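You operate a simulated robot arm through the tools that you are given. There is no shell and no other tool. Be economical: measure what you need, move in short steps, check, and stop when the job is done.

You are at the controls of a simulated two-armed robot. One attempt, no reset.

Task
Hang the CHARGING sign back, then raise the forks to 0.4 m and tilt the mast back 4 degrees.
Fine: the sign goes on the free bar of the stand; brake on and lamps on too; height and tilt as the truck's displays show them; the key stays on.

It is judged by the outcome, as a careful person would: the job done as asked, and still so three seconds after it is handed in. It fails if anything else is knocked over, pushed out of place, dropped, spilled or broken.

Robot
Two 6-joint arms with two-finger parallel grippers on one trunk, on a base that drives. Base frame: it is fixed to the floor where the robot stands at the start and does not move with it; the origin is under the middle of the robot, x ahead of it, y to its left, z up. Readings come in m, degrees, newtons and seconds.
The left shoulder is at the start at [-0.077, 0.177, 0.832], the right one opposite. With the tool pointing down near the work surface each hand reaches from about 0.36 to 0.72 m from the robot's upright axis, wherever it stands, measured 20 degrees to its own side. Places, roughly: down lever [0.4, -0.4, 0.9]; fork carriage [1, -1.3, 0.8]; fork-lift truck [1, -0.3, 1.1]; key [0.4, -0.3, 1.1]; lamp switch [0.4, -0.2, 1.1]; left bar on the charger stand [-1, -0.9, 1]; mast [1, -1.2, 1.3]; parking brake [0.5, -0.4, 1.3]; tilt back lever [0.4, -0.3, 0.9]; tilt forward lever [0.4, -0.2, 0.9]; up lever [0.4, -0.5, 0.9]. Payload 1.57 kg a hand.
Tool frame (each hand has its own): the origin (TCP) lies between the finger pads and is the grasp point; the fingertips stand 0.03 m ahead of it; z points along the fingers, y is the line along which they close. The gripper opens to 0.08 m. The fingers are 0.017 m wide and 0.012 m thick; the gripper's body (0.04 by 0.082 m) begins 0.08 m behind the TCP.
Orientation is told as [roll, pitch, yaw] about the base's x, y, z axes, in that order, counted from this pose: with the fingers straight down and closing along the base's y, the tool's x points along the base's -x, its y along +y and its z along -z.

Tools
- The arms move only by the tool step_arm. It takes "left_targets", "right_targets" or both (then of equal length, played together; a hand with none holds still); each is a list of rows, each a list of 7 numbers: the shift along the tool's x, y, z in cm, then the turn, a rotation vector about the tool's x, y, z in degrees, then the gripper command, from -1 (fully open) to 1 (shut), values between in proportion. In form: [[x, y, z, wx, wy, wz, gripper], ...]. A call has 1 to 12 rows; each row shifts and turns the commanded pose from where the row before left it, along the tool's axes as they then stand. A row lasts 0.2 s, in which the tool goes at most 0.05 m and 8.6 degrees; a call with a longer step from one row to the next is refused whole, and so is a gripper value outside its range. A pose out of reach is approached as far as the arm can. The call stops where the force on the tool passes 70 N (or 10 N more than at its start, if that is more) or the arm is blocked; 0.2 s more then pass. Each finger travels about 0.072 m/s and halts on what it meets, pressing with about 37 N; the grip force reading is that of the motor and also rises with nothing between the fingers. The clock runs only during rows and for 0.2 s after the last one: add rows that do not move to give the fingers time. It gives the time, the measured TCP pose, the force on the tool (base axes), the opening and the grip force at its end, in the units of the frame above (readings bear some noise), with the torque about the TCP (base axes, N m) and any sound that the robot's microphone picked up.
- Cameras (640 x 400 px; columns grow to the right, rows downward): "scene" is now at [0.0376, -0.0089, 1.5705]; the picture's right is [-0.25, -0.97, 0.00], its down [-0.67, 0.17, -0.72] and it looks along [0.70, -0.18, -0.69] (base axes); focal length 262 px, centre (320, 200). "left" rides on the left gripper at [0.072, 0.007, -0.122] in its tool frame; the picture's right is [-0.09, 1.00, 0.00], its down [-0.84, -0.08, -0.54] and it looks along [-0.54, -0.05, 0.84] (tool axes); focal length 238 px, centre (320, 200). "right" rides on the right gripper at [0.072, -0.007, -0.122] in its tool frame; the picture's right is [0.09, 1.00, 0.00], its down [-0.84, 0.08, -0.54] and it looks along [-0.54, 0.05, 0.84] (tool axes); focal length 238 px, centre (320, 200). There is no depth. A picture from a camera that has moved, and an enlarged one, comes with that camera's place and axes in the base frame and with its lens. The place of the scene camera against the robot may be out by one fixed shift of up to 0.018 m in any direction.
- snapshot(camera): a new picture of that camera. No time passes.
- raise_lower(by): slides the trunk up (or, below 0, down) by that many m; the arms and the scene camera ride with it, the base frame stays. It gives what a move gives, with no picture.
- roll_base(legs): drives the robot by 1 to 6 legs, each [ahead, left, turn to the left] in m, m and degrees, along the robot's own axes; the way and the turn of a leg run together, so that a leg with both is an arc; at most 1.5 m and 180 degrees a leg. The arms and the cameras ride along, it lands a little off, and it stops where it bumps. It gives what a move gives.
- turn_head(pan, tilt): turns the head with the scene camera to pan (to the left, within 143 degrees either way) and tilt (down, from -29 to 69), counted from straight ahead of the robot. It gives what a move gives.
- enlarge(camera, box): a new picture of the part [left, top, right, bottom] of that camera's present view, enlarged. No time passes.
- close_job(): hands the job in; it is judged then, once.

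Go step by step. Nothing tells you exact positions but the pictures and the camera data: compare them with the known pose of the tool, close in by small moves and look again before you grip or let go. The budget is 120 turns and 100 pictures, counting those below and the enlarged ones. Unless the task says otherwise, let go and move clear before handing in.

The tools are called after "Call:" by a JSON object that holds its "fn" and its "kwargs". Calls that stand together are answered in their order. step_arm: Moves the arms, as the interface text tells. Its arguments: {"type":"object","properties":{"left_targets":{"type":"array"},"right_targets":{"type":"array"}},"required":[]} The other tools are called the same way: raise_lower (by) slides the trunk up or down; roll_base (legs) drives the base; turn_head (pan, tilt) turns the head that bears the scene camera; snapshot (camera) takes a picture; enlarge (camera, box) takes an enlarged picture of a part of a camera's view; close_job () hands the job in.

At the start:

```text
time_s: 0.0
left_eef_pos: [0.3492, -0.0182, 1.0007]
left_ee_rot: [0.0, 0.0, -0.1]
left_force: [0.1, 0.6, 0.5]
left_ft_torque: [0.0, 0.01, -0.03]
left_gripper_width: 0.08
left_gripper_force: 0.1
right_eef_pos: [0.3841, -0.4059, 0.999]
right_ee_rot: [0.0, 0.0, 0.0]
right_force: [0.3, 0.2, -0.1]
right_ft_torque: [0.01, 0.02, -0.02]
right_gripper_width: 0.0801
right_gripper_force: 0.0
trunk travel left (down, up): [-0.275, 0.053]
robot x, y, heading: [0.0007, 0.001, 0.1]
head pan, tilt: [-14.5, 43.6]
```

scene: 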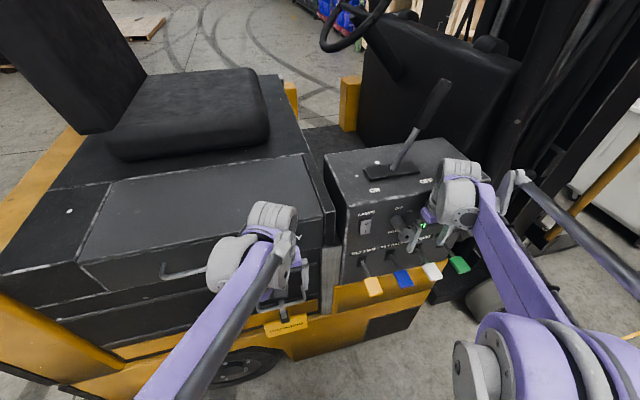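
right: 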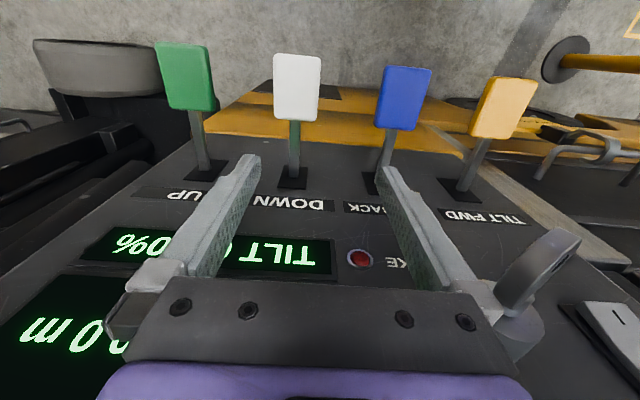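
left: 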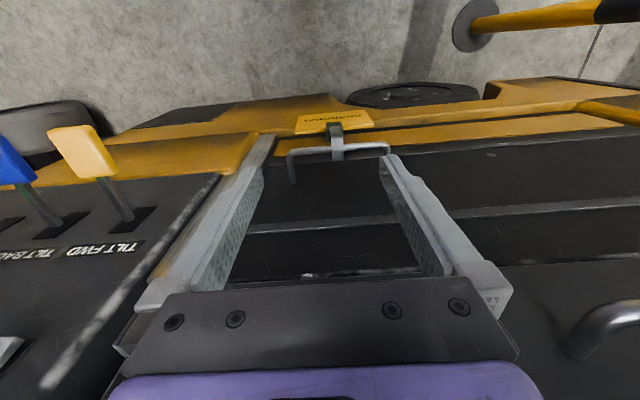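

I see the truck side with a yellow sign hanging on a handle below the left gripper, and the dashboard with levers under the right hand. First I take closer looks.

Call:
{"fn": "enlarge", "kwargs": {"camera": "left", "box": [240, 80, 440, 205]}}

Call:
{"fn": "enlarge", "kwargs": {"camera": "scene", "box": [220, 140, 500, 340]}}

Call:
{"fn": "turn_head", "kwargs": {"pan": -130, "tilt": 20}}

Call:
{"fn": "snapshot", "kwargs": {"camera": "scene"}}

```text
3.20 times, centred on (340, 142) of left
camera zoom: at [0.2772, -0.0126, 1.1222], right [0.09, 1.0, 0.0], down [0.84, -0.08, 0.54], along [0.54, -0.05, -0.84], focal length 763 px, centre (256, 384)
```

zoom: 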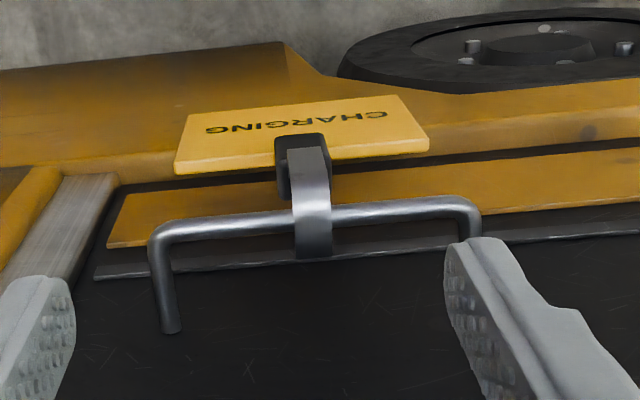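

```text
2.00 times, centred on (360, 240) of scene
camera zoom: at [0.0376, -0.0089, 1.5705], right [-0.25, -0.97, 0.0], down [-0.67, 0.17, -0.72], along [0.7, -0.18, -0.69], focal length 525 px, centre (240, 120)
```

zoom: 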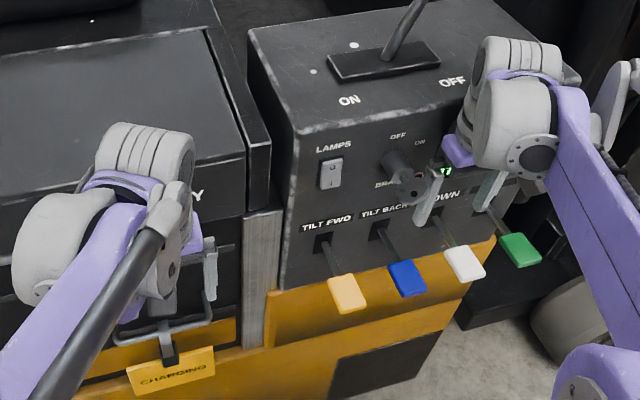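

```text
time_s: 1.9
left_eef_pos: [0.3507, -0.0194, 1.0008]
left_ee_rot: [0.0, 0.0, 0.0]
left_force: [0.9, -0.1, 0.1]
left_ft_torque: [0.0, 0.01, 0.01]
left_gripper_width: 0.0801
left_gripper_force: 0.0
right_eef_pos: [0.384, -0.4059, 0.9992]
right_ee_rot: [0.0, 0.1, 0.0]
right_force: [0.6, -1.1, 0.0]
right_ft_torque: [0.01, -0.02, -0.01]
right_gripper_width: 0.0799
right_gripper_force: 0.1
trunk travel left (down, up): [-0.275, 0.053]
robot x, y, heading: [0.0019, -0.0006, 0.0]
head pan, tilt: [-130.0, 20.0]
```

```text
94 pictures are left
camera scene: at [-0.102, -0.0596, 1.6071], right [-0.77, 0.64, 0.0], down [0.22, 0.26, -0.94], along [-0.6, -0.72, -0.34], focal length 262 px, centre (320, 200)
```

scene: 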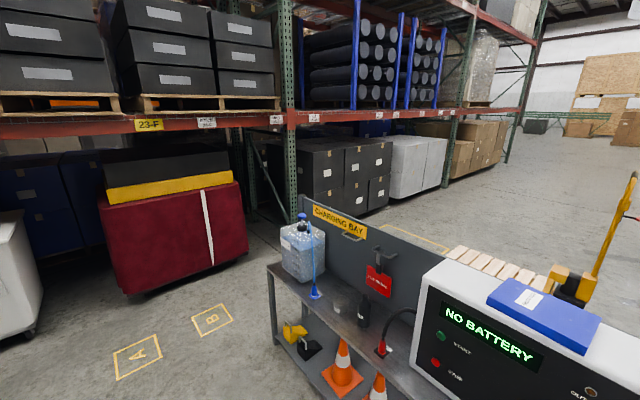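

The stand is behind the robot on the right; I enlarge it to find the bars, and look at the dashboard displays.

Call:
{"fn": "enlarge", "kwargs": {"camera": "scene", "box": [265, 190, 445, 310]}}

Call:
{"fn": "snapshot", "kwargs": {"camera": "right"}}

Call:
{"fn": "turn_head", "kwargs": {"pan": -30, "tilt": 25}}

Call:
{"fn": "snapshot", "kwargs": {"camera": "scene"}}

```text
3.33 times, centred on (355, 250) of scene
camera zoom: at [-0.102, -0.0596, 1.6071], right [-0.77, 0.64, 0.0], down [0.22, 0.26, -0.94], along [-0.6, -0.72, -0.34], focal length 875 px, centre (203, 33)
```

zoom: 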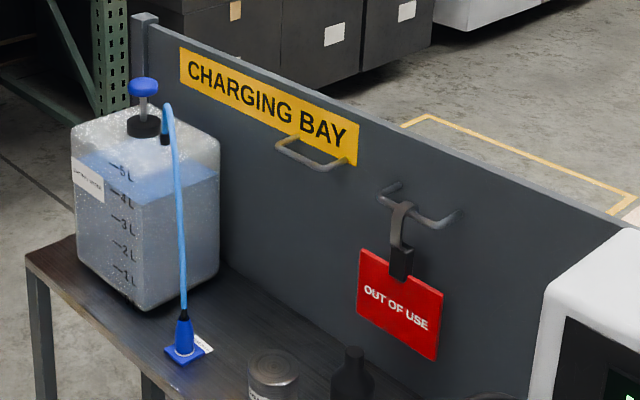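

```text
92 pictures are left
camera right: at [0.3125, -0.412, 1.1218], right [-0.09, 1.0, 0.0], down [0.84, 0.08, 0.54], along [0.54, 0.05, -0.84], focal length 238 px, centre (320, 200)
```

right: 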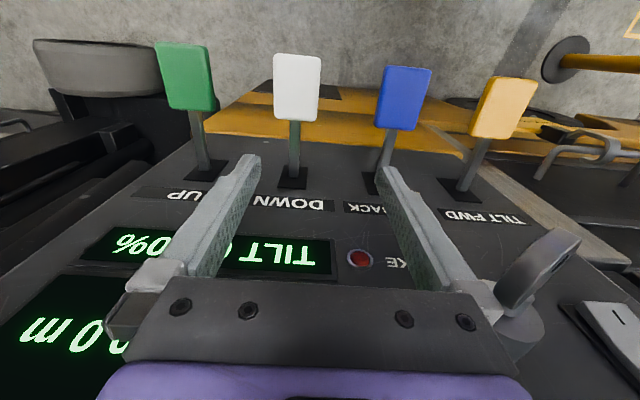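

```text
time_s: 3.7
left_eef_pos: [0.3496, -0.0182, 1.0002]
left_ee_rot: [0.0, 0.0, -0.1]
left_force: [-0.3, -0.2, -0.3]
left_ft_torque: [-0.02, -0.01, -0.01]
left_gripper_width: 0.08
left_gripper_force: 0.0
right_eef_pos: [0.3838, -0.4059, 1.0002]
right_ee_rot: [0.0, 0.0, 0.0]
right_force: [0.0, -0.5, 1.0]
right_ft_torque: [0.0, 0.02, -0.03]
right_gripper_width: 0.08
right_gripper_force: 0.0
trunk travel left (down, up): [-0.275, 0.053]
robot x, y, heading: [-0.0021, 0.0025, 0.1]
head pan, tilt: [-30.0, 25.0]
```

```text
91 pictures are left
camera scene: at [0.0376, -0.0343, 1.5991], right [-0.5, -0.87, 0.0], down [-0.37, 0.21, -0.91], along [0.78, -0.45, -0.42], focal length 262 px, centre (320, 200)
```

scene: 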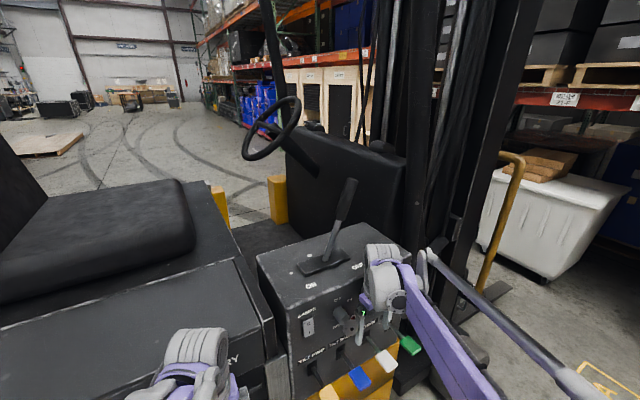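

The left bar of the stand is free; the brake seems to be off. I'll pull the right hand back to see the panel.

Call:
{"fn": "step_arm", "kwargs": {"right_targets": [[4, 0, -2, 0, 0, 0, -1], [4, 0, -2, 0, 0, 0, -1], [4, 0, -2, 0, 0, 0, -1], [3, 0, -2, 0, 0, 0, -1]]}}

Call:
{"fn": "turn_head", "kwargs": {"pan": -30, "tilt": 45}}

Call:
{"fn": "snapshot", "kwargs": {"camera": "scene"}}

Call:
{"fn": "snapshot", "kwargs": {"camera": "right"}}

```text
time_s: 4.7
left_eef_pos: [0.3487, -0.0186, 1.0002]
left_ee_rot: [0.0, -0.1, 0.1]
left_force: [-0.5, -0.1, 0.1]
left_ft_torque: [-0.03, -0.04, -0.01]
left_gripper_width: 0.0801
left_gripper_force: 0.0
right_eef_pos: [0.2305, -0.4012, 1.0814]
right_ee_rot: [0.1, -0.1, -0.1]
right_force: [-0.2, -0.8, 0.5]
right_ft_torque: [-0.01, -0.01, -0.03]
right_gripper_width: 0.08
right_gripper_force: 0.0
trunk travel left (down, up): [-0.275, 0.053]
robot x, y, heading: [0.0011, 0.0004, 0.2]
head pan, tilt: [-30.0, 25.0]
```

```text
time_s: 5.5
left_eef_pos: [0.3498, -0.0189, 1.0005]
left_ee_rot: [0.0, -0.1, -0.1]
left_force: [-0.4, 0.5, 0.0]
left_ft_torque: [-0.01, 0.01, 0.03]
left_gripper_width: 0.0801
left_gripper_force: 0.1
right_eef_pos: [0.2322, -0.4033, 1.0814]
right_ee_rot: [-0.1, -0.1, 0.1]
right_force: [0.4, 0.0, -0.2]
right_ft_torque: [-0.01, -0.01, 0.02]
right_gripper_width: 0.0796
right_gripper_force: 0.1
trunk travel left (down, up): [-0.275, 0.053]
robot x, y, heading: [-0.0033, 0.0004, 0.1]
head pan, tilt: [-30.0, 45.0]
```

```text
90 pictures are left
camera scene: at [0.0282, -0.0288, 1.5686], right [-0.5, -0.87, 0.0], down [-0.61, 0.35, -0.71], along [0.61, -0.35, -0.71], focal length 262 px, centre (320, 200)
```

scene: 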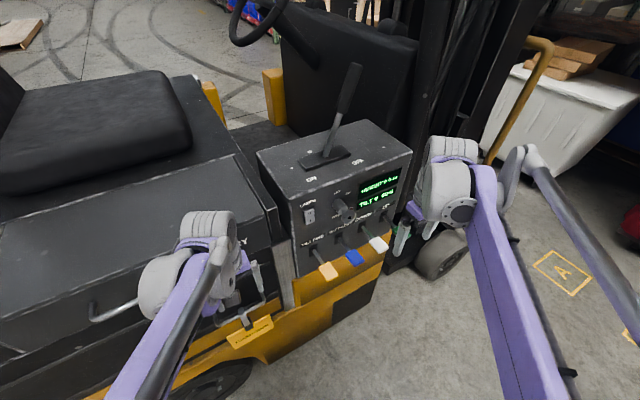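

```text
89 pictures are left
camera right: at [0.1619, -0.4098, 1.203], right [-0.09, 1.0, 0.0], down [0.84, 0.08, 0.54], along [0.54, 0.05, -0.84], focal length 238 px, centre (320, 200)
```

right: 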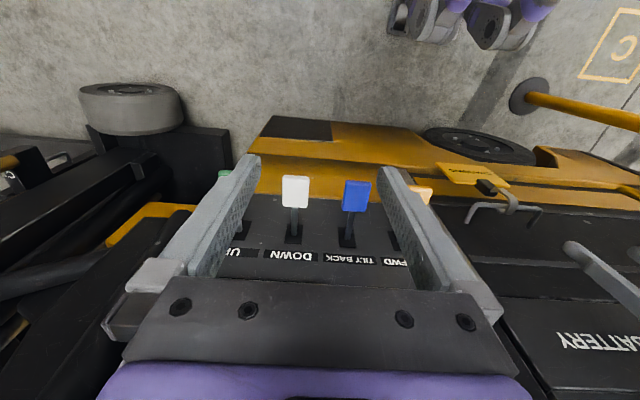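

Call:
{"fn": "enlarge", "kwargs": {"camera": "scene", "box": [270, 140, 430, 240]}}

Call:
{"fn": "enlarge", "kwargs": {"camera": "right", "box": [420, 150, 560, 238]}}

Call:
{"fn": "enlarge", "kwargs": {"camera": "scene", "box": [200, 220, 330, 360]}}

```text
4.00 times, centred on (350, 190) of scene
camera zoom: at [0.0282, -0.0288, 1.5686], right [-0.5, -0.87, 0.0], down [-0.61, 0.35, -0.71], along [0.61, -0.35, -0.71], focal length 1050 px, centre (200, 240)
```

zoom: 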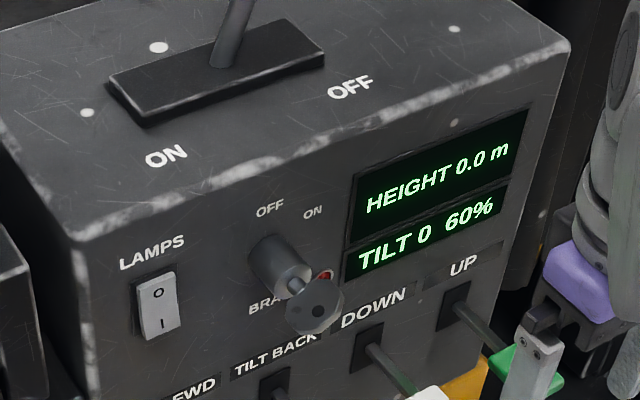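

```text
4.55 times, centred on (490, 194) of right
camera zoom: at [0.1619, -0.4098, 1.203], right [-0.09, 1.0, 0.0], down [0.84, 0.08, 0.54], along [0.54, 0.05, -0.84], focal length 1083 px, centre (-453, 227)
```

zoom: 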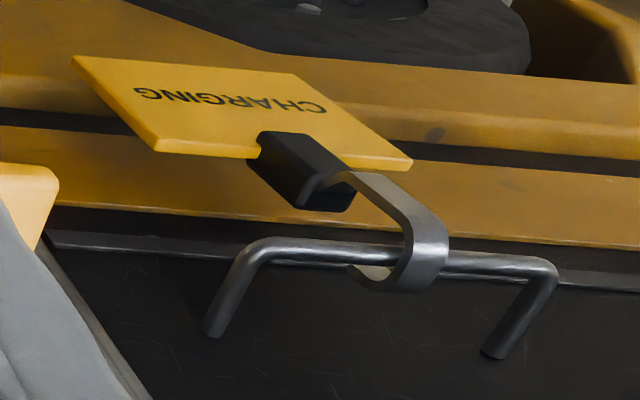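

```text
2.86 times, centred on (265, 290) of scene
camera zoom: at [0.0282, -0.0288, 1.5686], right [-0.5, -0.87, 0.0], down [-0.61, 0.35, -0.71], along [0.61, -0.35, -0.71], focal length 750 px, centre (477, -57)
```

zoom: 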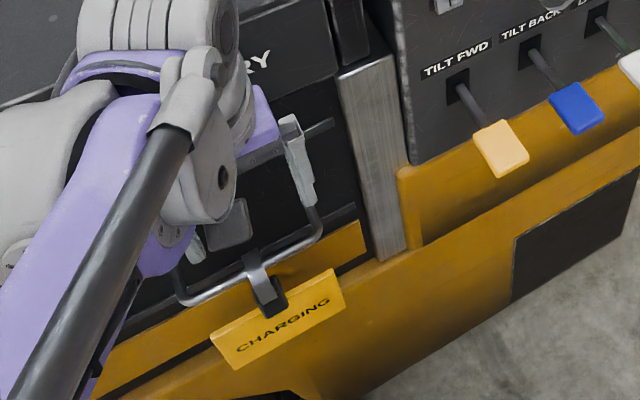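

The clamp of the sign is at about (0.398, 0.0, 0.727), its hook over the handle bar at z≈0.81, truck side at x≈0.445. I back up a little and turn the left hand so its fingers point ahead.

Call:
{"fn": "roll_base", "kwargs": {"legs": [[-0.2, 0, 0]]}}

Call:
{"fn": "step_arm", "kwargs": {"left_targets": [[0, 0, 0, 0, -8.5, 0, -1], [0, 0, 0, 0, -8.5, 0, -1], [0, 0, 0, 0, -8.5, 0, -1], [0, 0, 0, 0, -8.5, 0, -1], [0, 0, 0, 0, -8.5, 0, -1], [0, 0, 0, 0, -8.5, 0, -1], [0, 0, 0, 0, -8.5, 0, -1], [0, 0, 0, 0, -8.5, 0, -1], [0, 0, 0, 0, -8.5, 0, -1], [0, 0, 0, 0, -8.5, 0, -1], [0, 0, 0, 0, -5, 0, -1], [0, 0, 0, 0, 0, 0, -1]]}}

```text
time_s: 7.1
left_eef_pos: [0.1498, -0.0198, 1.0013]
left_ee_rot: [0.0, 0.0, -0.3]
left_force: [-0.4, 0.8, -0.4]
left_ft_torque: [-0.02, -0.03, -0.01]
left_gripper_width: 0.0799
left_gripper_force: 0.1
right_eef_pos: [0.031, -0.4039, 1.0817]
right_ee_rot: [0.0, 0.0, -0.3]
right_force: [-0.1, -0.3, -0.9]
right_ft_torque: [0.01, -0.02, 0.01]
right_gripper_width: 0.08
right_gripper_force: 0.0
trunk travel left (down, up): [-0.275, 0.053]
robot x, y, heading: [-0.1989, 0.0002, -0.4]
head pan, tilt: [-30.0, 45.0]
```

```text
time_s: 9.7
left_eef_pos: [0.15, -0.0193, 1.0002]
left_ee_rot: [-152.6, -90.0, 152.3]
left_force: [-0.1, -0.9, -0.3]
left_ft_torque: [0.0, 0.01, 0.02]
left_gripper_width: 0.0802
left_gripper_force: 0.1
right_eef_pos: [0.0306, -0.4032, 1.0817]
right_ee_rot: [0.0, 0.1, -0.3]
right_force: [-0.1, -0.2, -0.3]
right_ft_torque: [0.0, 0.01, 0.01]
right_gripper_width: 0.0799
right_gripper_force: 0.0
trunk travel left (down, up): [-0.275, 0.053]
robot x, y, heading: [-0.1968, 0.0024, -0.6]
head pan, tilt: [-30.0, 45.0]
```

The hand points ahead. Now I lower it to the clamp's height in front of the sign and look.

Call:
{"fn": "step_arm", "kwargs": {"left_targets": [[4, 0.3, 1, 0, 0, 0, -1], [4, 0.3, 1, 0, 0, 0, -1], [4, 0.3, 1, 0, 0, 0, -1], [4, 0.3, 1, 0, 0, 0, -1], [4, 0.3, 1, 0, 0, 0, -1], [4, 0.3, 1, 0, 0, 0, -1], [3.3, 0.2, 1, 0, 0, 0, -1]]}}

Call:
{"fn": "turn_head", "kwargs": {"pan": 0, "tilt": 50}}

Call:
{"fn": "snapshot", "kwargs": {"camera": "left"}}

Call:
{"fn": "snapshot", "kwargs": {"camera": "scene"}}

```text
time_s: 11.3
left_eef_pos: [0.3108, -0.0517, 0.8657]
left_ee_rot: [-7.1, -90.0, 6.8]
left_force: [-0.3, 0.1, 0.1]
left_ft_torque: [-0.01, -0.01, 0.02]
left_gripper_width: 0.0801
left_gripper_force: 0.1
left hand out of reach, approached as far as the arm can: row 1, 2, 3, 4, 5, 6, 7
right_eef_pos: [0.0315, -0.4027, 1.0804]
right_ee_rot: [0.0, 0.1, -0.3]
right_force: [-0.4, 0.4, 0.4]
right_ft_torque: [-0.01, 0.0, 0.02]
right_gripper_width: 0.0805
right_gripper_force: 0.0
trunk travel left (down, up): [-0.275, 0.053]
robot x, y, heading: [-0.1983, -0.0011, -0.3]
head pan, tilt: [-30.0, 45.0]
```

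```text
time_s: 12.3
left_eef_pos: [0.3096, -0.0519, 0.8674]
left_ee_rot: [-6.1, -89.9, 5.9]
left_force: [-0.1, 0.4, 0.9]
left_ft_torque: [0.01, -0.01, -0.01]
left_gripper_width: 0.0799
left_gripper_force: 0.2
right_eef_pos: [0.031, -0.4034, 1.0825]
right_ee_rot: [0.0, 0.0, -0.3]
right_force: [-1.4, -1.2, 0.2]
right_ft_torque: [0.01, 0.01, 0.0]
right_gripper_width: 0.0798
right_gripper_force: 0.1
trunk travel left (down, up): [-0.275, 0.053]
robot x, y, heading: [-0.2007, 0.0002, -0.3]
head pan, tilt: [0.0, 50.0]
```

```text
85 pictures are left
camera left: at [0.1875, -0.0463, 0.7957], right [0.0, 1.0, 0.09], down [-0.54, -0.08, 0.84], along [0.84, -0.05, 0.54], focal length 238 px, centre (320, 200)
```

left: 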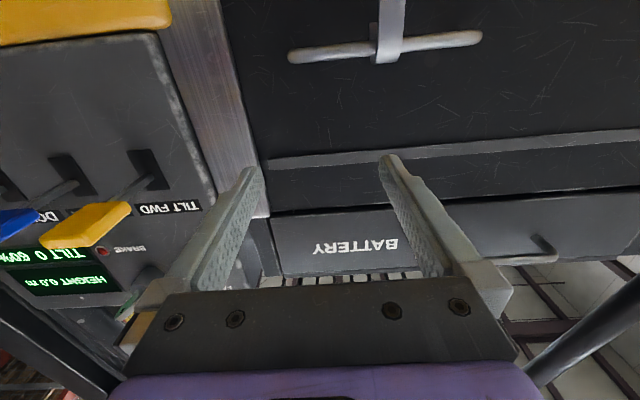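

```text
84 pictures are left
camera scene: at [-0.1648, 0.012, 1.5616], right [-0.01, -1.0, 0.0], down [-0.77, 0.0, -0.64], along [0.64, 0.0, -0.77], focal length 262 px, centre (320, 200)
```

scene: 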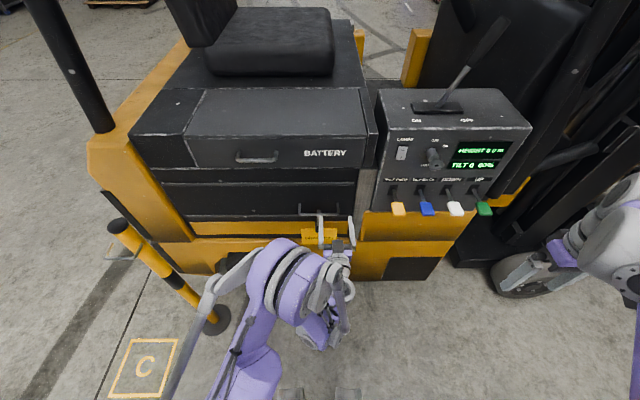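

The arm ran out of reach downward, so I lower the trunk instead and then shift left.

Call:
{"fn": "raise_lower", "kwargs": {"by": -0.14}}

Call:
{"fn": "step_arm", "kwargs": {"left_targets": [[0, 2, -1, 0, 0, 0, -1], [0, 3, 0, 0, 0, 0, -1]]}}

Call:
{"fn": "snapshot", "kwargs": {"camera": "left"}}

Call:
{"fn": "snapshot", "kwargs": {"camera": "scene"}}

```text
time_s: 13.9
left_eef_pos: [0.3103, -0.055, 0.7267]
left_ee_rot: [-123.4, -90.0, 123.2]
left_force: [-0.8, 0.5, 0.1]
left_ft_torque: [0.0, 0.0, 0.02]
left_gripper_width: 0.0803
left_gripper_force: 0.1
right_eef_pos: [0.0312, -0.4029, 0.9412]
right_ee_rot: [0.0, 0.0, -0.3]
right_force: [0.1, -0.5, 0.2]
right_ft_torque: [-0.01, 0.0, -0.03]
right_gripper_width: 0.08
right_gripper_force: 0.1
trunk travel left (down, up): [-0.135, 0.193]
robot x, y, heading: [-0.1991, 0.0013, -0.2]
head pan, tilt: [0.0, 50.0]
```

```text
time_s: 14.6
left_eef_pos: [0.3003, -0.0052, 0.7251]
left_ee_rot: [-92.0, -90.0, 91.7]
left_force: [-0.6, -0.3, -0.7]
left_ft_torque: [0.0, -0.03, -0.03]
left_gripper_width: 0.0799
left_gripper_force: 0.1
right_eef_pos: [0.0315, -0.402, 0.9406]
right_ee_rot: [0.0, 0.0, -0.3]
right_force: [-0.1, 0.4, -0.1]
right_ft_torque: [0.03, -0.03, -0.02]
right_gripper_width: 0.08
right_gripper_force: 0.2
trunk travel left (down, up): [-0.135, 0.193]
robot x, y, heading: [-0.1976, 0.0014, -0.3]
head pan, tilt: [0.0, 50.0]
```

```text
83 pictures are left
camera left: at [0.1773, 0.0018, 0.6534], right [0.0, 1.0, 0.09], down [-0.54, -0.07, 0.84], along [0.84, -0.05, 0.54], focal length 238 px, centre (320, 200)
```

left: 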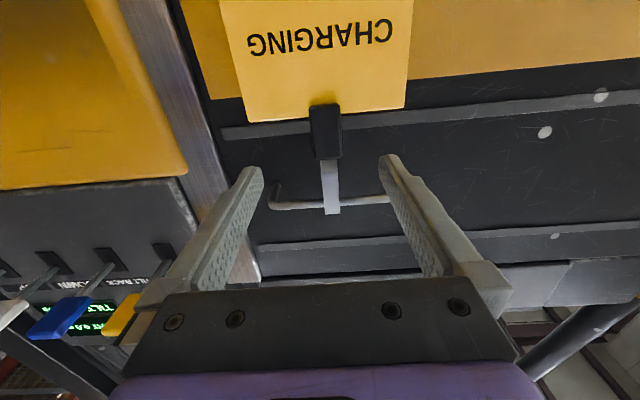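

```text
82 pictures are left
camera scene: at [-0.1532, 0.0125, 1.4211], right [0.0, -1.0, 0.0], down [-0.77, 0.0, -0.64], along [0.64, 0.0, -0.77], focal length 262 px, centre (320, 200)
```

scene: 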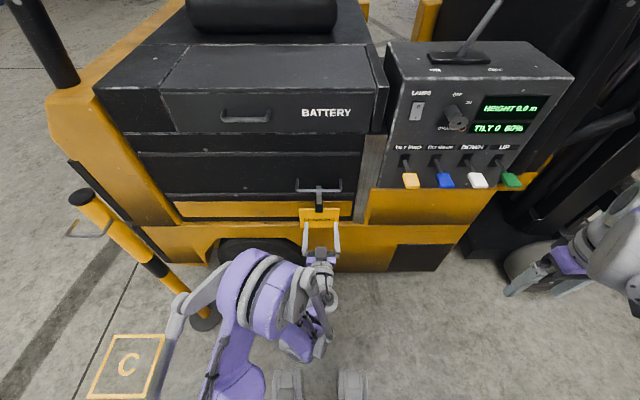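

The sign's clamp sits at y≈0, z≈0.695–0.743, right between the open fingers. I advance and take a look before closing.

Call:
{"fn": "step_arm", "kwargs": {"left_targets": [[-0.5, 0.5, 3, 0, 0, 0, -1], [0, 0, 3, 0, 0, 0, -1], [0, 0, 2.7, 0, 0, 0, -1]]}}

Call:
{"fn": "snapshot", "kwargs": {"camera": "left"}}

Call:
{"fn": "enlarge", "kwargs": {"camera": "scene", "box": [270, 160, 370, 240]}}

```text
time_s: 15.3
left_eef_pos: [0.3883, -0.0009, 0.7305]
left_ee_rot: [74.4, -90.1, -74.7]
left_force: [0.2, 0.0, 0.1]
left_ft_torque: [-0.03, 0.01, 0.01]
left_gripper_width: 0.0799
left_gripper_force: 0.1
right_eef_pos: [0.0323, -0.4024, 0.9421]
right_ee_rot: [0.1, 0.0, -0.3]
right_force: [-0.1, -0.2, 0.2]
right_ft_torque: [0.05, -0.01, 0.02]
right_gripper_width: 0.0802
right_gripper_force: 0.1
trunk travel left (down, up): [-0.135, 0.193]
robot x, y, heading: [-0.1979, -0.001, -0.4]
head pan, tilt: [0.0, 50.0]
```

```text
81 pictures are left
camera left: at [0.2663, 0.0061, 0.6587], right [0.0, 1.0, 0.09], down [-0.54, -0.08, 0.84], along [0.84, -0.05, 0.54], focal length 238 px, centre (320, 200)
```

left: 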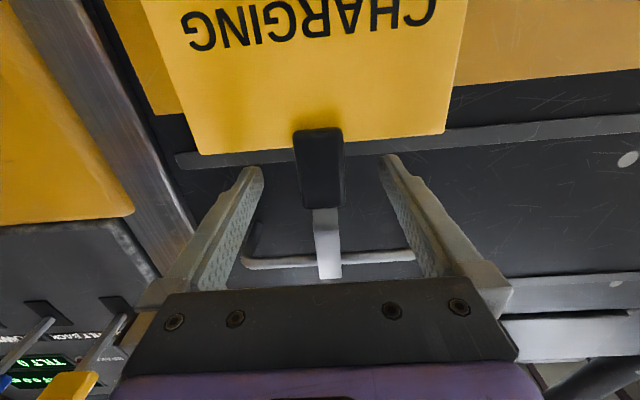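

```text
5.00 times, centred on (320, 200) of scene
camera zoom: at [-0.1529, 0.0121, 1.4211], right [0.0, -1.0, 0.0], down [-0.77, 0.0, -0.64], along [0.64, 0.0, -0.77], focal length 1312 px, centre (320, 200)
```

zoom: 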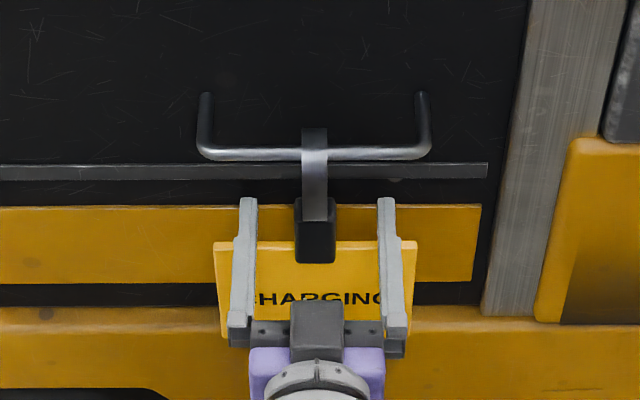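

The clamp lies between the fingers at the TCP. I close the fingers.

Call:
{"fn": "step_arm", "kwargs": {"left_targets": [[0, 0, 0, 0, 0, 0, 1], [0, 0, 0, 0, 0, 0, 1], [0, 0, 0, 0, 0, 0, 1], [0, 0, 0, 0, 0, 0, 1]]}}

Call:
{"fn": "snapshot", "kwargs": {"camera": "left"}}

```text
time_s: 16.4
left_eef_pos: [0.3887, -0.0015, 0.7305]
left_ee_rot: [-112.7, -90.0, 112.3]
left_force: [0.4, -1.0, -0.8]
left_ft_torque: [-0.01, 0.03, -0.01]
left_gripper_width: 0.0272
left_gripper_force: 36.8
right_eef_pos: [0.032, -0.404, 0.9417]
right_ee_rot: [-0.1, 0.1, -0.3]
right_force: [-0.6, -0.2, 0.1]
right_ft_torque: [0.02, -0.01, 0.0]
right_gripper_width: 0.0797
right_gripper_force: 0.1
trunk travel left (down, up): [-0.135, 0.193]
robot x, y, heading: [-0.1997, 0.0032, -0.3]
head pan, tilt: [0.0, 50.0]
```

```text
79 pictures are left
camera left: at [0.2658, 0.006, 0.6587], right [0.0, 1.0, 0.09], down [-0.54, -0.07, 0.84], along [0.84, -0.05, 0.54], focal length 238 px, centre (320, 200)
```

left: 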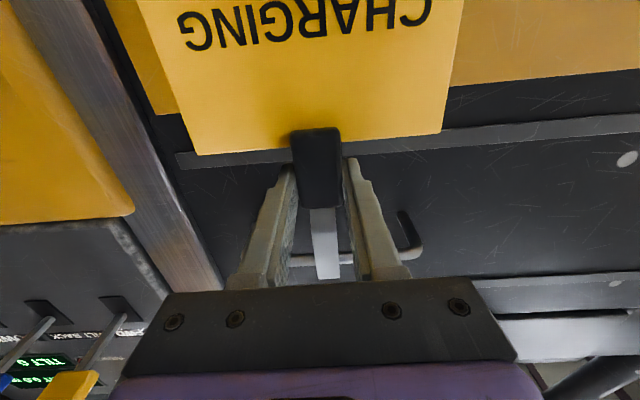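

Gripped at 27 mm. I lift 4.5 cm and check that the hook has cleared the bar.

Call:
{"fn": "step_arm", "kwargs": {"left_targets": [[-1.5, 0, 0, 0, 0, 0, 1], [-1.5, 0, 0, 0, 0, 0, 1], [-1.5, 0, 0, 0, 0, 0, 1]]}}

Call:
{"fn": "enlarge", "kwargs": {"camera": "scene", "box": [270, 150, 370, 230]}}

Call:
{"fn": "snapshot", "kwargs": {"camera": "left"}}

```text
time_s: 17.1
left_eef_pos: [0.3878, 0.0005, 0.7746]
left_ee_rot: [-102.3, -90.0, 102.1]
left_force: [0.9, 0.3, -1.5]
left_ft_torque: [0.01, 0.01, -0.03]
left_gripper_width: 0.0273
left_gripper_force: 36.8
right_eef_pos: [0.0301, -0.4036, 0.9415]
right_ee_rot: [0.0, 0.1, -0.3]
right_force: [0.5, -0.4, 0.8]
right_ft_torque: [-0.01, -0.02, 0.01]
right_gripper_width: 0.08
right_gripper_force: 0.0
trunk travel left (down, up): [-0.135, 0.193]
robot x, y, heading: [-0.2012, 0.0011, -0.1]
head pan, tilt: [0.0, 50.0]
```

```text
5.00 times, centred on (320, 190) of scene
camera zoom: at [-0.1534, 0.0121, 1.4211], right [0.0, -1.0, 0.0], down [-0.77, 0.0, -0.64], along [0.64, 0.0, -0.77], focal length 1312 px, centre (320, 250)
```

zoom: 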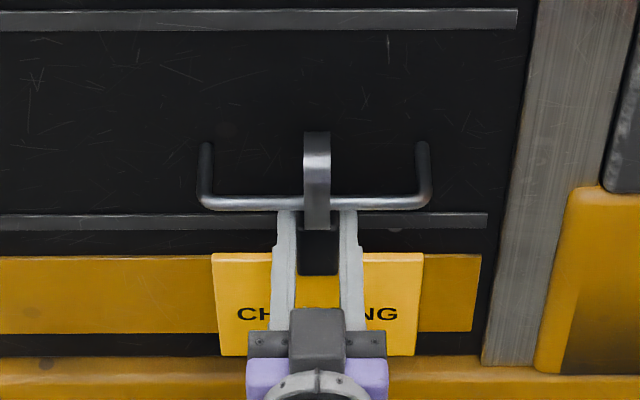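

```text
77 pictures are left
camera left: at [0.2647, 0.006, 0.7019], right [0.0, 1.0, 0.09], down [-0.54, -0.07, 0.84], along [0.84, -0.05, 0.54], focal length 238 px, centre (320, 200)
```

left: 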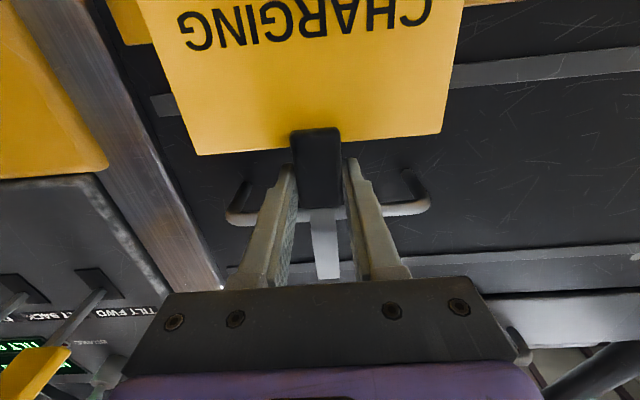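

The hook tip should be about 1.4 cm over the bar now. I lift another 0.6 cm and draw back.

Call:
{"fn": "step_arm", "kwargs": {"left_targets": [[-0.6, 0, 0, 0, 0, 0, 1], [0, 0, -1, 0, 0, 0, 1], [0, 0, -1, 0, 0, 0, 1]]}}

Call:
{"fn": "snapshot", "kwargs": {"camera": "left"}}

```text
time_s: 17.9
left_eef_pos: [0.3653, 0.0007, 0.7796]
left_ee_rot: [96.4, -90.1, -96.6]
left_force: [-0.1, 0.2, -1.1]
left_ft_torque: [-0.02, -0.01, 0.0]
left_gripper_width: 0.0272
left_gripper_force: 37.1
right_eef_pos: [0.0314, -0.4029, 0.9418]
right_ee_rot: [0.0, 0.0, -0.4]
right_force: [0.4, 0.0, 1.0]
right_ft_torque: [0.0, 0.02, 0.0]
right_gripper_width: 0.0797
right_gripper_force: 0.1
trunk travel left (down, up): [-0.135, 0.193]
robot x, y, heading: [-0.1981, 0.0048, -0.3]
head pan, tilt: [0.0, 50.0]
```

```text
76 pictures are left
camera left: at [0.2432, 0.0067, 0.7085], right [0.01, 1.0, 0.09], down [-0.54, -0.08, 0.84], along [0.84, -0.05, 0.54], focal length 238 px, centre (320, 200)
```

left: 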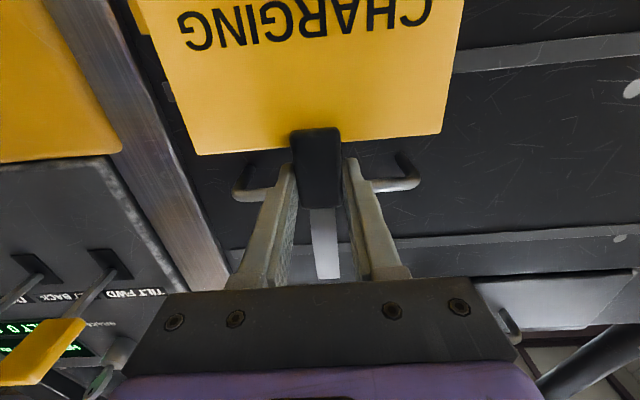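

No resistance, so the hook passes over the bar. I draw back further and look.

Call:
{"fn": "step_arm", "kwargs": {"left_targets": [[0, 0, -2, 0, 0, 0, 1], [0, 0, -3, 0, 0, 0, 1], [0, 0, -4, 0, 0, 0, 1]]}}

Call:
{"fn": "enlarge", "kwargs": {"camera": "scene", "box": [240, 120, 400, 220]}}

```text
time_s: 18.8
left_eef_pos: [0.2745, -0.0004, 0.7827]
left_ee_rot: [-179.6, -90.0, 179.3]
left_force: [0.9, -0.5, -1.2]
left_ft_torque: [-0.03, -0.01, 0.02]
left_gripper_width: 0.0271
left_gripper_force: 36.8
right_eef_pos: [0.0308, -0.4041, 0.9415]
right_ee_rot: [0.1, -0.1, -0.3]
right_force: [-0.3, -0.2, 0.4]
right_ft_torque: [0.01, 0.0, 0.02]
right_gripper_width: 0.08
right_gripper_force: 0.0
trunk travel left (down, up): [-0.135, 0.193]
robot x, y, heading: [-0.1995, 0.0025, -0.3]
head pan, tilt: [0.0, 50.0]
```

```text
4.00 times, centred on (320, 170) of scene
camera zoom: at [-0.1539, 0.012, 1.4211], right [0.0, -1.0, 0.0], down [-0.77, 0.0, -0.64], along [0.64, 0.0, -0.77], focal length 1050 px, centre (320, 320)
```

zoom: 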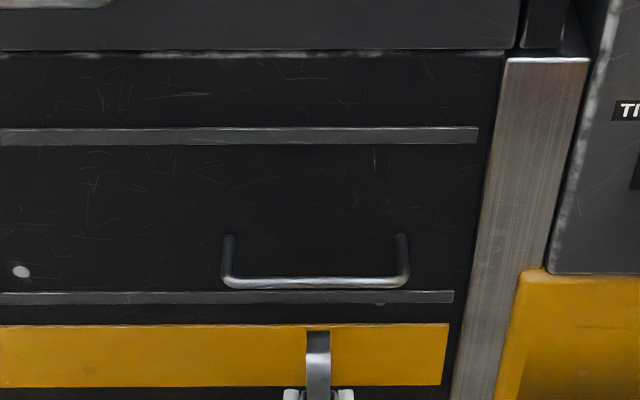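

The sign is off the handle. I raise the trunk, pull the hand in, and turn around toward the charger stand.

Call:
{"fn": "raise_lower", "kwargs": {"by": 0.19}}

Call:
{"fn": "step_arm", "kwargs": {"left_targets": [[0, 0, -3.3, 0, 0, 0, 1], [0, 0, -3.3, 0, 0, 0, 1], [0, 0, -3.3, 0, 0, 0, 1]]}}

Call:
{"fn": "roll_base", "kwargs": {"legs": [[0, 0, 90]]}}

Call:
{"fn": "turn_head", "kwargs": {"pan": 30, "tilt": 35}}

Call:
{"fn": "snapshot", "kwargs": {"camera": "scene"}}

```text
time_s: 20.8
left_eef_pos: [0.3151, 0.0001, 1.0138]
left_ee_rot: [-179.9, -85.9, 179.6]
left_force: [-0.1, -0.2, -1.6]
left_ft_torque: [-0.02, 0.05, 0.02]
left_gripper_width: 0.0271
left_gripper_force: 37.0
right_eef_pos: [0.0313, -0.4033, 1.1317]
right_ee_rot: [-0.1, 0.0, -0.3]
right_force: [-0.6, -0.6, 0.1]
right_ft_torque: [-0.02, -0.05, -0.02]
right_gripper_width: 0.0803
right_gripper_force: 0.0
trunk travel left (down, up): [-0.325, 0.003]
robot x, y, heading: [-0.1995, 0.0028, -0.5]
head pan, tilt: [0.0, 50.0]
```

```text
time_s: 21.6
left_eef_pos: [0.2372, -0.0147, 1.0517]
left_ee_rot: [-179.9, -86.1, 179.8]
left_force: [-0.6, -0.1, -1.4]
left_ft_torque: [0.04, 0.03, 0.01]
left_gripper_width: 0.0274
left_gripper_force: 36.9
left hand out of reach, approached as far as the arm can: row 1, 2, 3
right_eef_pos: [0.03, -0.4031, 1.1312]
right_ee_rot: [0.0, 0.0, -0.3]
right_force: [0.6, -0.5, -0.3]
right_ft_torque: [0.02, 0.0, 0.0]
right_gripper_width: 0.08
right_gripper_force: 0.1
trunk travel left (down, up): [-0.325, 0.003]
robot x, y, heading: [-0.2013, 0.0006, -0.4]
head pan, tilt: [0.0, 50.0]
```

```text
time_s: 25.9
left_eef_pos: [-0.1891, 0.4391, 1.0508]
left_ee_rot: [-179.9, -86.2, -89.7]
left_force: [0.5, 0.7, -1.6]
left_ft_torque: [-0.04, 0.05, 0.01]
left_gripper_width: 0.0271
left_gripper_force: 37.1
right_eef_pos: [0.2008, 0.2363, 1.1311]
right_ee_rot: [0.0, -0.1, 90.4]
right_force: [-0.1, 0.2, 0.3]
right_ft_torque: [0.0, 0.01, 0.0]
right_gripper_width: 0.0803
right_gripper_force: 0.0
trunk travel left (down, up): [-0.325, 0.003]
robot x, y, heading: [-0.2002, -0.003, 90.3]
head pan, tilt: [0.0, 50.0]
```

```text
time_s: 26.8
left_eef_pos: [-0.1902, 0.4394, 1.051]
left_ee_rot: [-179.9, -86.2, -89.7]
left_force: [0.1, -0.4, -1.8]
left_ft_torque: [-0.05, -0.04, 0.01]
left_gripper_width: 0.0272
left_gripper_force: 37.3
right_eef_pos: [0.2025, 0.2368, 1.1309]
right_ee_rot: [0.0, 0.0, 90.3]
right_force: [0.1, -0.8, -0.6]
right_ft_torque: [0.02, 0.01, 0.01]
right_gripper_width: 0.0801
right_gripper_force: 0.1
trunk travel left (down, up): [-0.325, 0.003]
robot x, y, heading: [-0.2005, 0.0016, 90.3]
head pan, tilt: [30.0, 35.0]
```

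```text
74 pictures are left
camera scene: at [-0.2449, 0.0449, 1.6362], right [0.86, 0.51, 0.0], down [0.29, -0.5, -0.82], along [-0.41, 0.71, -0.57], focal length 262 px, centre (320, 200)
```

scene: 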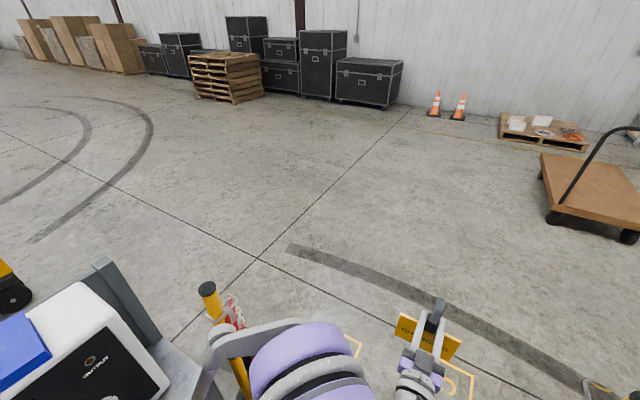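

Before moving on I check clearance on the right (truck) side and the charger's side.

Call:
{"fn": "turn_head", "kwargs": {"pan": -90, "tilt": 55}}

Call:
{"fn": "snapshot", "kwargs": {"camera": "scene"}}

Call:
{"fn": "turn_head", "kwargs": {"pan": 100, "tilt": 45}}

Call:
{"fn": "snapshot", "kwargs": {"camera": "scene"}}

```text
time_s: 28.8
left_eef_pos: [-0.1902, 0.4393, 1.0499]
left_ee_rot: [-180.0, -86.1, -89.8]
left_force: [0.1, 0.0, -1.5]
left_ft_torque: [-0.01, -0.01, -0.02]
left_gripper_width: 0.027
left_gripper_force: 36.7
right_eef_pos: [0.2021, 0.2364, 1.1315]
right_ee_rot: [0.0, 0.0, 90.4]
right_force: [0.5, 0.2, -0.6]
right_ft_torque: [0.01, -0.01, -0.01]
right_gripper_width: 0.0798
right_gripper_force: 0.1
trunk travel left (down, up): [-0.325, 0.003]
robot x, y, heading: [-0.1995, 0.002, 90.4]
head pan, tilt: [-90.0, 55.0]
```

```text
73 pictures are left
camera scene: at [-0.1283, -0.0306, 1.608], right [0.01, -1.0, 0.0], down [-0.82, -0.01, -0.57], along [0.57, 0.0, -0.82], focal length 262 px, centre (320, 200)
```

scene: 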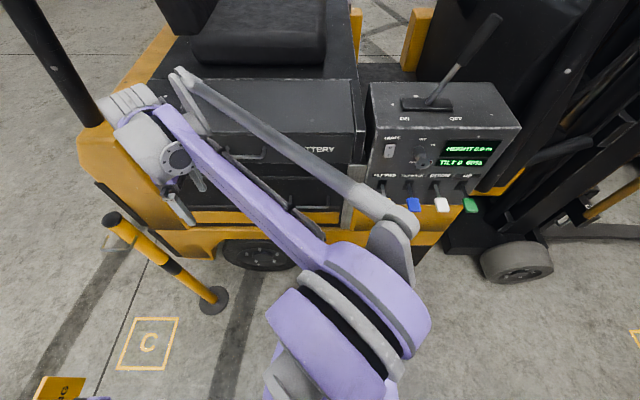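

```text
time_s: 31.6
left_eef_pos: [-0.1896, 0.4396, 1.0522]
left_ee_rot: [-179.9, -86.2, -89.7]
left_force: [0.1, -0.2, -0.8]
left_ft_torque: [-0.03, -0.03, 0.02]
left_gripper_width: 0.027
left_gripper_force: 37.2
right_eef_pos: [0.2017, 0.2363, 1.1326]
right_ee_rot: [0.0, 0.0, 90.5]
right_force: [0.2, -0.3, -0.4]
right_ft_torque: [0.01, 0.01, -0.02]
right_gripper_width: 0.0801
right_gripper_force: 0.1
trunk travel left (down, up): [-0.325, 0.003]
robot x, y, heading: [-0.2021, 0.0024, 90.4]
head pan, tilt: [100.0, 45.0]
```

```text
72 pictures are left
camera scene: at [-0.2804, -0.0457, 1.6214], right [-0.18, 0.98, 0.0], down [0.7, 0.13, -0.71], along [-0.7, -0.13, -0.71], focal length 262 px, centre (320, 200)
```

scene: 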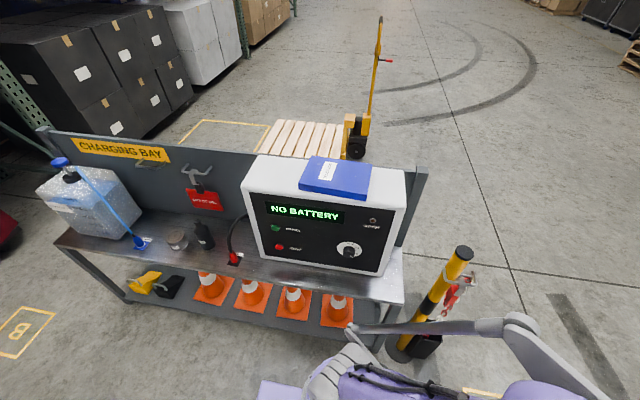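

Clearances are fine: charger front x≈−0.8, table edge x≈−0.7, free bar ≈(−0.96, −0.84, 1.0). I drive back along −y and then turn left to face the stand.

Call:
{"fn": "roll_base", "kwargs": {"legs": [[-0.83, 0, 0], [0, 0, 89.7]]}}

Call:
{"fn": "turn_head", "kwargs": {"pan": 5, "tilt": 42}}

Call:
{"fn": "snapshot", "kwargs": {"camera": "scene"}}

Call:
{"fn": "snapshot", "kwargs": {"camera": "left"}}

Call:
{"fn": "snapshot", "kwargs": {"camera": "right"}}

```text
time_s: 40.1
left_eef_pos: [-0.6305, -0.858, 1.0512]
left_ee_rot: [-179.9, -86.2, 4.4]
left_force: [0.0, -0.5, -1.6]
left_ft_torque: [0.0, 0.0, 0.0]
left_gripper_width: 0.0271
left_gripper_force: 37.4
right_eef_pos: [-0.4553, -0.4528, 1.1306]
right_ee_rot: [0.0, 0.1, -175.5]
right_force: [-0.3, 0.6, 0.6]
right_ft_torque: [0.0, 0.03, 0.02]
right_gripper_width: 0.08
right_gripper_force: 0.0
trunk travel left (down, up): [-0.325, 0.003]
robot x, y, heading: [-0.1906, -0.8337, -175.5]
head pan, tilt: [100.0, 45.0]
```

```text
time_s: 41.8
left_eef_pos: [-0.6294, -0.8591, 1.0508]
left_ee_rot: [-179.9, -86.3, 4.4]
left_force: [-0.2, -0.9, -1.6]
left_ft_torque: [0.03, -0.01, -0.07]
left_gripper_width: 0.0272
left_gripper_force: 36.9
right_eef_pos: [-0.4552, -0.4537, 1.1316]
right_ee_rot: [0.0, 0.0, -175.6]
right_force: [0.0, 0.5, 0.0]
right_ft_torque: [-0.01, 0.02, 0.0]
right_gripper_width: 0.0799
right_gripper_force: 0.0
trunk travel left (down, up): [-0.325, 0.003]
robot x, y, heading: [-0.1961, -0.8368, -175.3]
head pan, tilt: [5.0, 42.0]
```

```text
71 pictures are left
camera scene: at [-0.2319, -0.8359, 1.6257], right [-0.17, 0.99, 0.0], down [0.66, 0.11, -0.74], along [-0.73, -0.12, -0.67], focal length 262 px, centre (320, 200)
```

scene: 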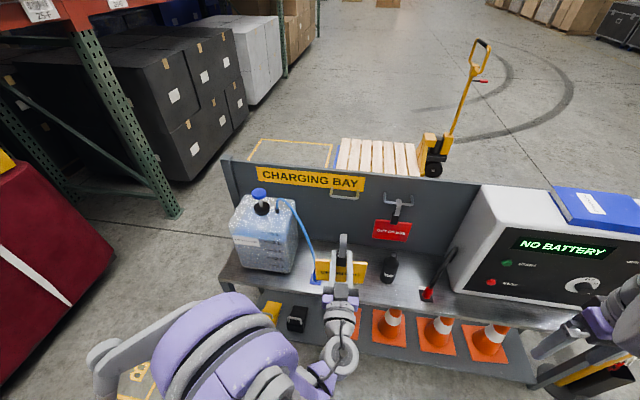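

```text
70 pictures are left
camera left: at [-0.5133, -0.8567, 0.9715], right [0.09, -0.99, 0.09], down [0.59, 0.12, 0.8], along [-0.8, -0.01, 0.59], focal length 238 px, centre (320, 200)
```

left: 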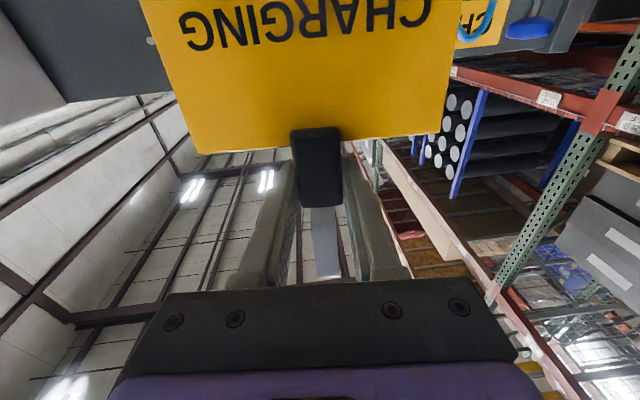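

```text
69 pictures are left
camera right: at [-0.3836, -0.4416, 1.2531], right [0.17, -0.99, 0.0], down [-0.83, -0.14, 0.54], along [-0.53, -0.09, -0.84], focal length 238 px, centre (320, 200)
```

right: 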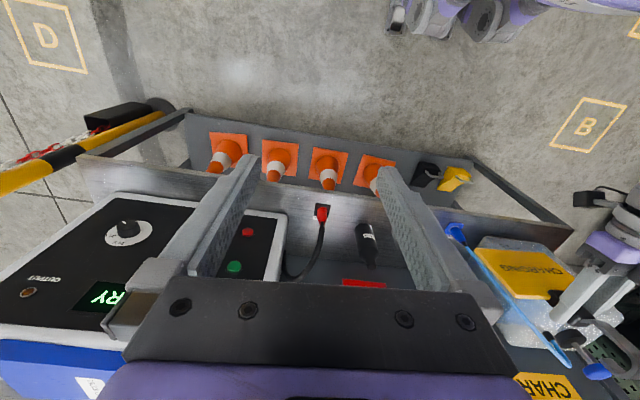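

The board runs along y; I correct heading to face it squarely, then look closely at the free bar and the jug.

Call:
{"fn": "roll_base", "kwargs": {"legs": [[0, 0, -4.7]]}}

Call:
{"fn": "enlarge", "kwargs": {"camera": "scene", "box": [210, 140, 450, 290]}}

Call:
{"fn": "snapshot", "kwargs": {"camera": "right"}}

```text
time_s: 42.7
left_eef_pos: [-0.6295, -0.8217, 1.0506]
left_ee_rot: [-179.8, -86.2, -0.2]
left_force: [-0.5, -0.2, -0.9]
left_ft_torque: [0.02, -0.01, 0.0]
left_gripper_width: 0.0271
left_gripper_force: 37.3
right_eef_pos: [-0.4241, -0.4335, 1.1313]
right_ee_rot: [0.1, 0.0, 179.9]
right_force: [0.0, 0.0, 1.4]
right_ft_torque: [0.0, 0.03, -0.02]
right_gripper_width: 0.08
right_gripper_force: 0.0
trunk travel left (down, up): [-0.325, 0.003]
robot x, y, heading: [-0.1862, -0.8355, 180.0]
head pan, tilt: [5.0, 42.0]
```

```text
2.67 times, centred on (330, 215) of scene
camera zoom: at [-0.2328, -0.8326, 1.6258], right [-0.08, 1.0, 0.0], down [0.67, 0.06, -0.74], along [-0.74, -0.06, -0.67], focal length 700 px, centre (293, 160)
```

zoom: 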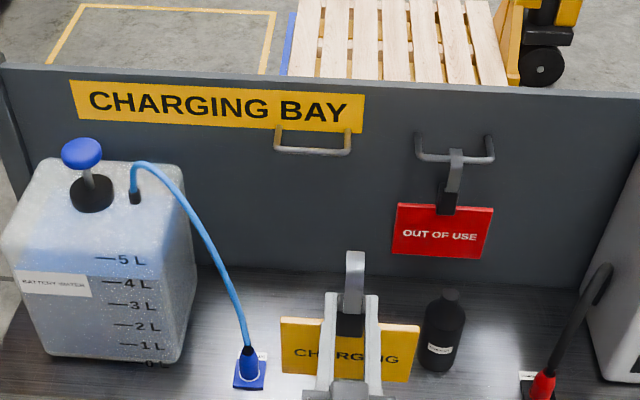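

```text
67 pictures are left
camera right: at [-0.351, -0.4272, 1.2531], right [0.09, -1.0, 0.0], down [-0.84, -0.08, 0.54], along [-0.54, -0.05, -0.84], focal length 238 px, centre (320, 200)
```

right: 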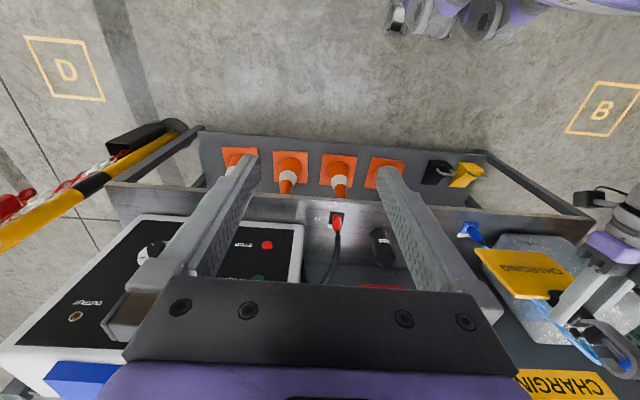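

Free bar ≈ (−0.99, −0.867, 0.965). I extend the arm high over the table (staying clear of the hose at the left), levelling the hand, and look.

Call:
{"fn": "step_arm", "kwargs": {"left_targets": [[0, 0, 4, 0, -1, 0, 1], [0, 0, 4, 0, -1, 0, 1], [0, 0, 4, 0, -1, 0, 1], [0, 0.5, 4, 0, -0.8, 0, 1], [0, 0.5, 3, 0, 0, 0, 1]]}}

Call:
{"fn": "snapshot", "kwargs": {"camera": "scene"}}

Call:
{"fn": "snapshot", "kwargs": {"camera": "left"}}

Call:
{"fn": "snapshot", "kwargs": {"camera": "right"}}

```text
time_s: 43.9
left_eef_pos: [-0.8205, -0.8353, 1.071]
left_ee_rot: [179.9, -82.4, 0.0]
left_force: [-0.5, 0.0, -1.3]
left_ft_torque: [-0.03, 0.01, 0.01]
left_gripper_width: 0.0271
left_gripper_force: 36.6
right_eef_pos: [-0.4243, -0.4339, 1.1303]
right_ee_rot: [0.0, -0.1, 179.9]
right_force: [-0.5, -0.2, -0.6]
right_ft_torque: [-0.01, 0.01, 0.02]
right_gripper_width: 0.0801
right_gripper_force: 0.0
trunk travel left (down, up): [-0.325, 0.003]
robot x, y, heading: [-0.1914, -0.8365, 179.5]
head pan, tilt: [5.0, 42.0]
```

```text
66 pictures are left
camera scene: at [-0.2331, -0.8327, 1.6257], right [-0.08, 1.0, 0.0], down [0.67, 0.06, -0.74], along [-0.74, -0.06, -0.67], focal length 262 px, centre (320, 200)
```

scene: 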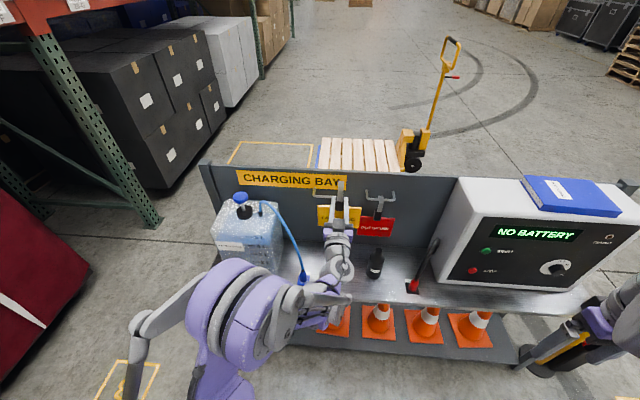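

```text
65 pictures are left
camera left: at [-0.708, -0.842, 0.9831], right [0.01, -1.0, 0.09], down [0.65, 0.08, 0.76], along [-0.76, 0.05, 0.65], focal length 238 px, centre (320, 200)
```

left: 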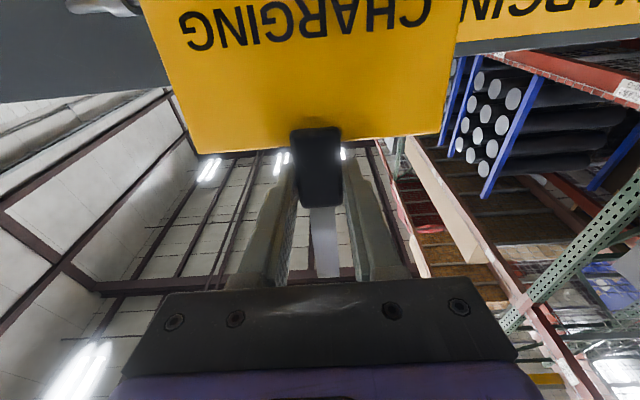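

```text
64 pictures are left
camera right: at [-0.3513, -0.4273, 1.2531], right [0.09, -1.0, 0.0], down [-0.84, -0.08, 0.54], along [-0.54, -0.05, -0.84], focal length 238 px, centre (320, 200)
```

right: 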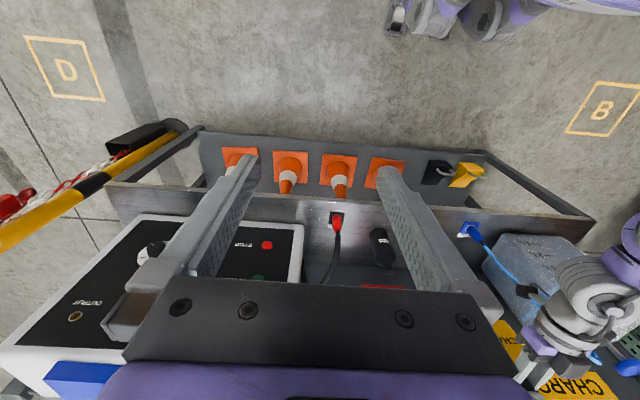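

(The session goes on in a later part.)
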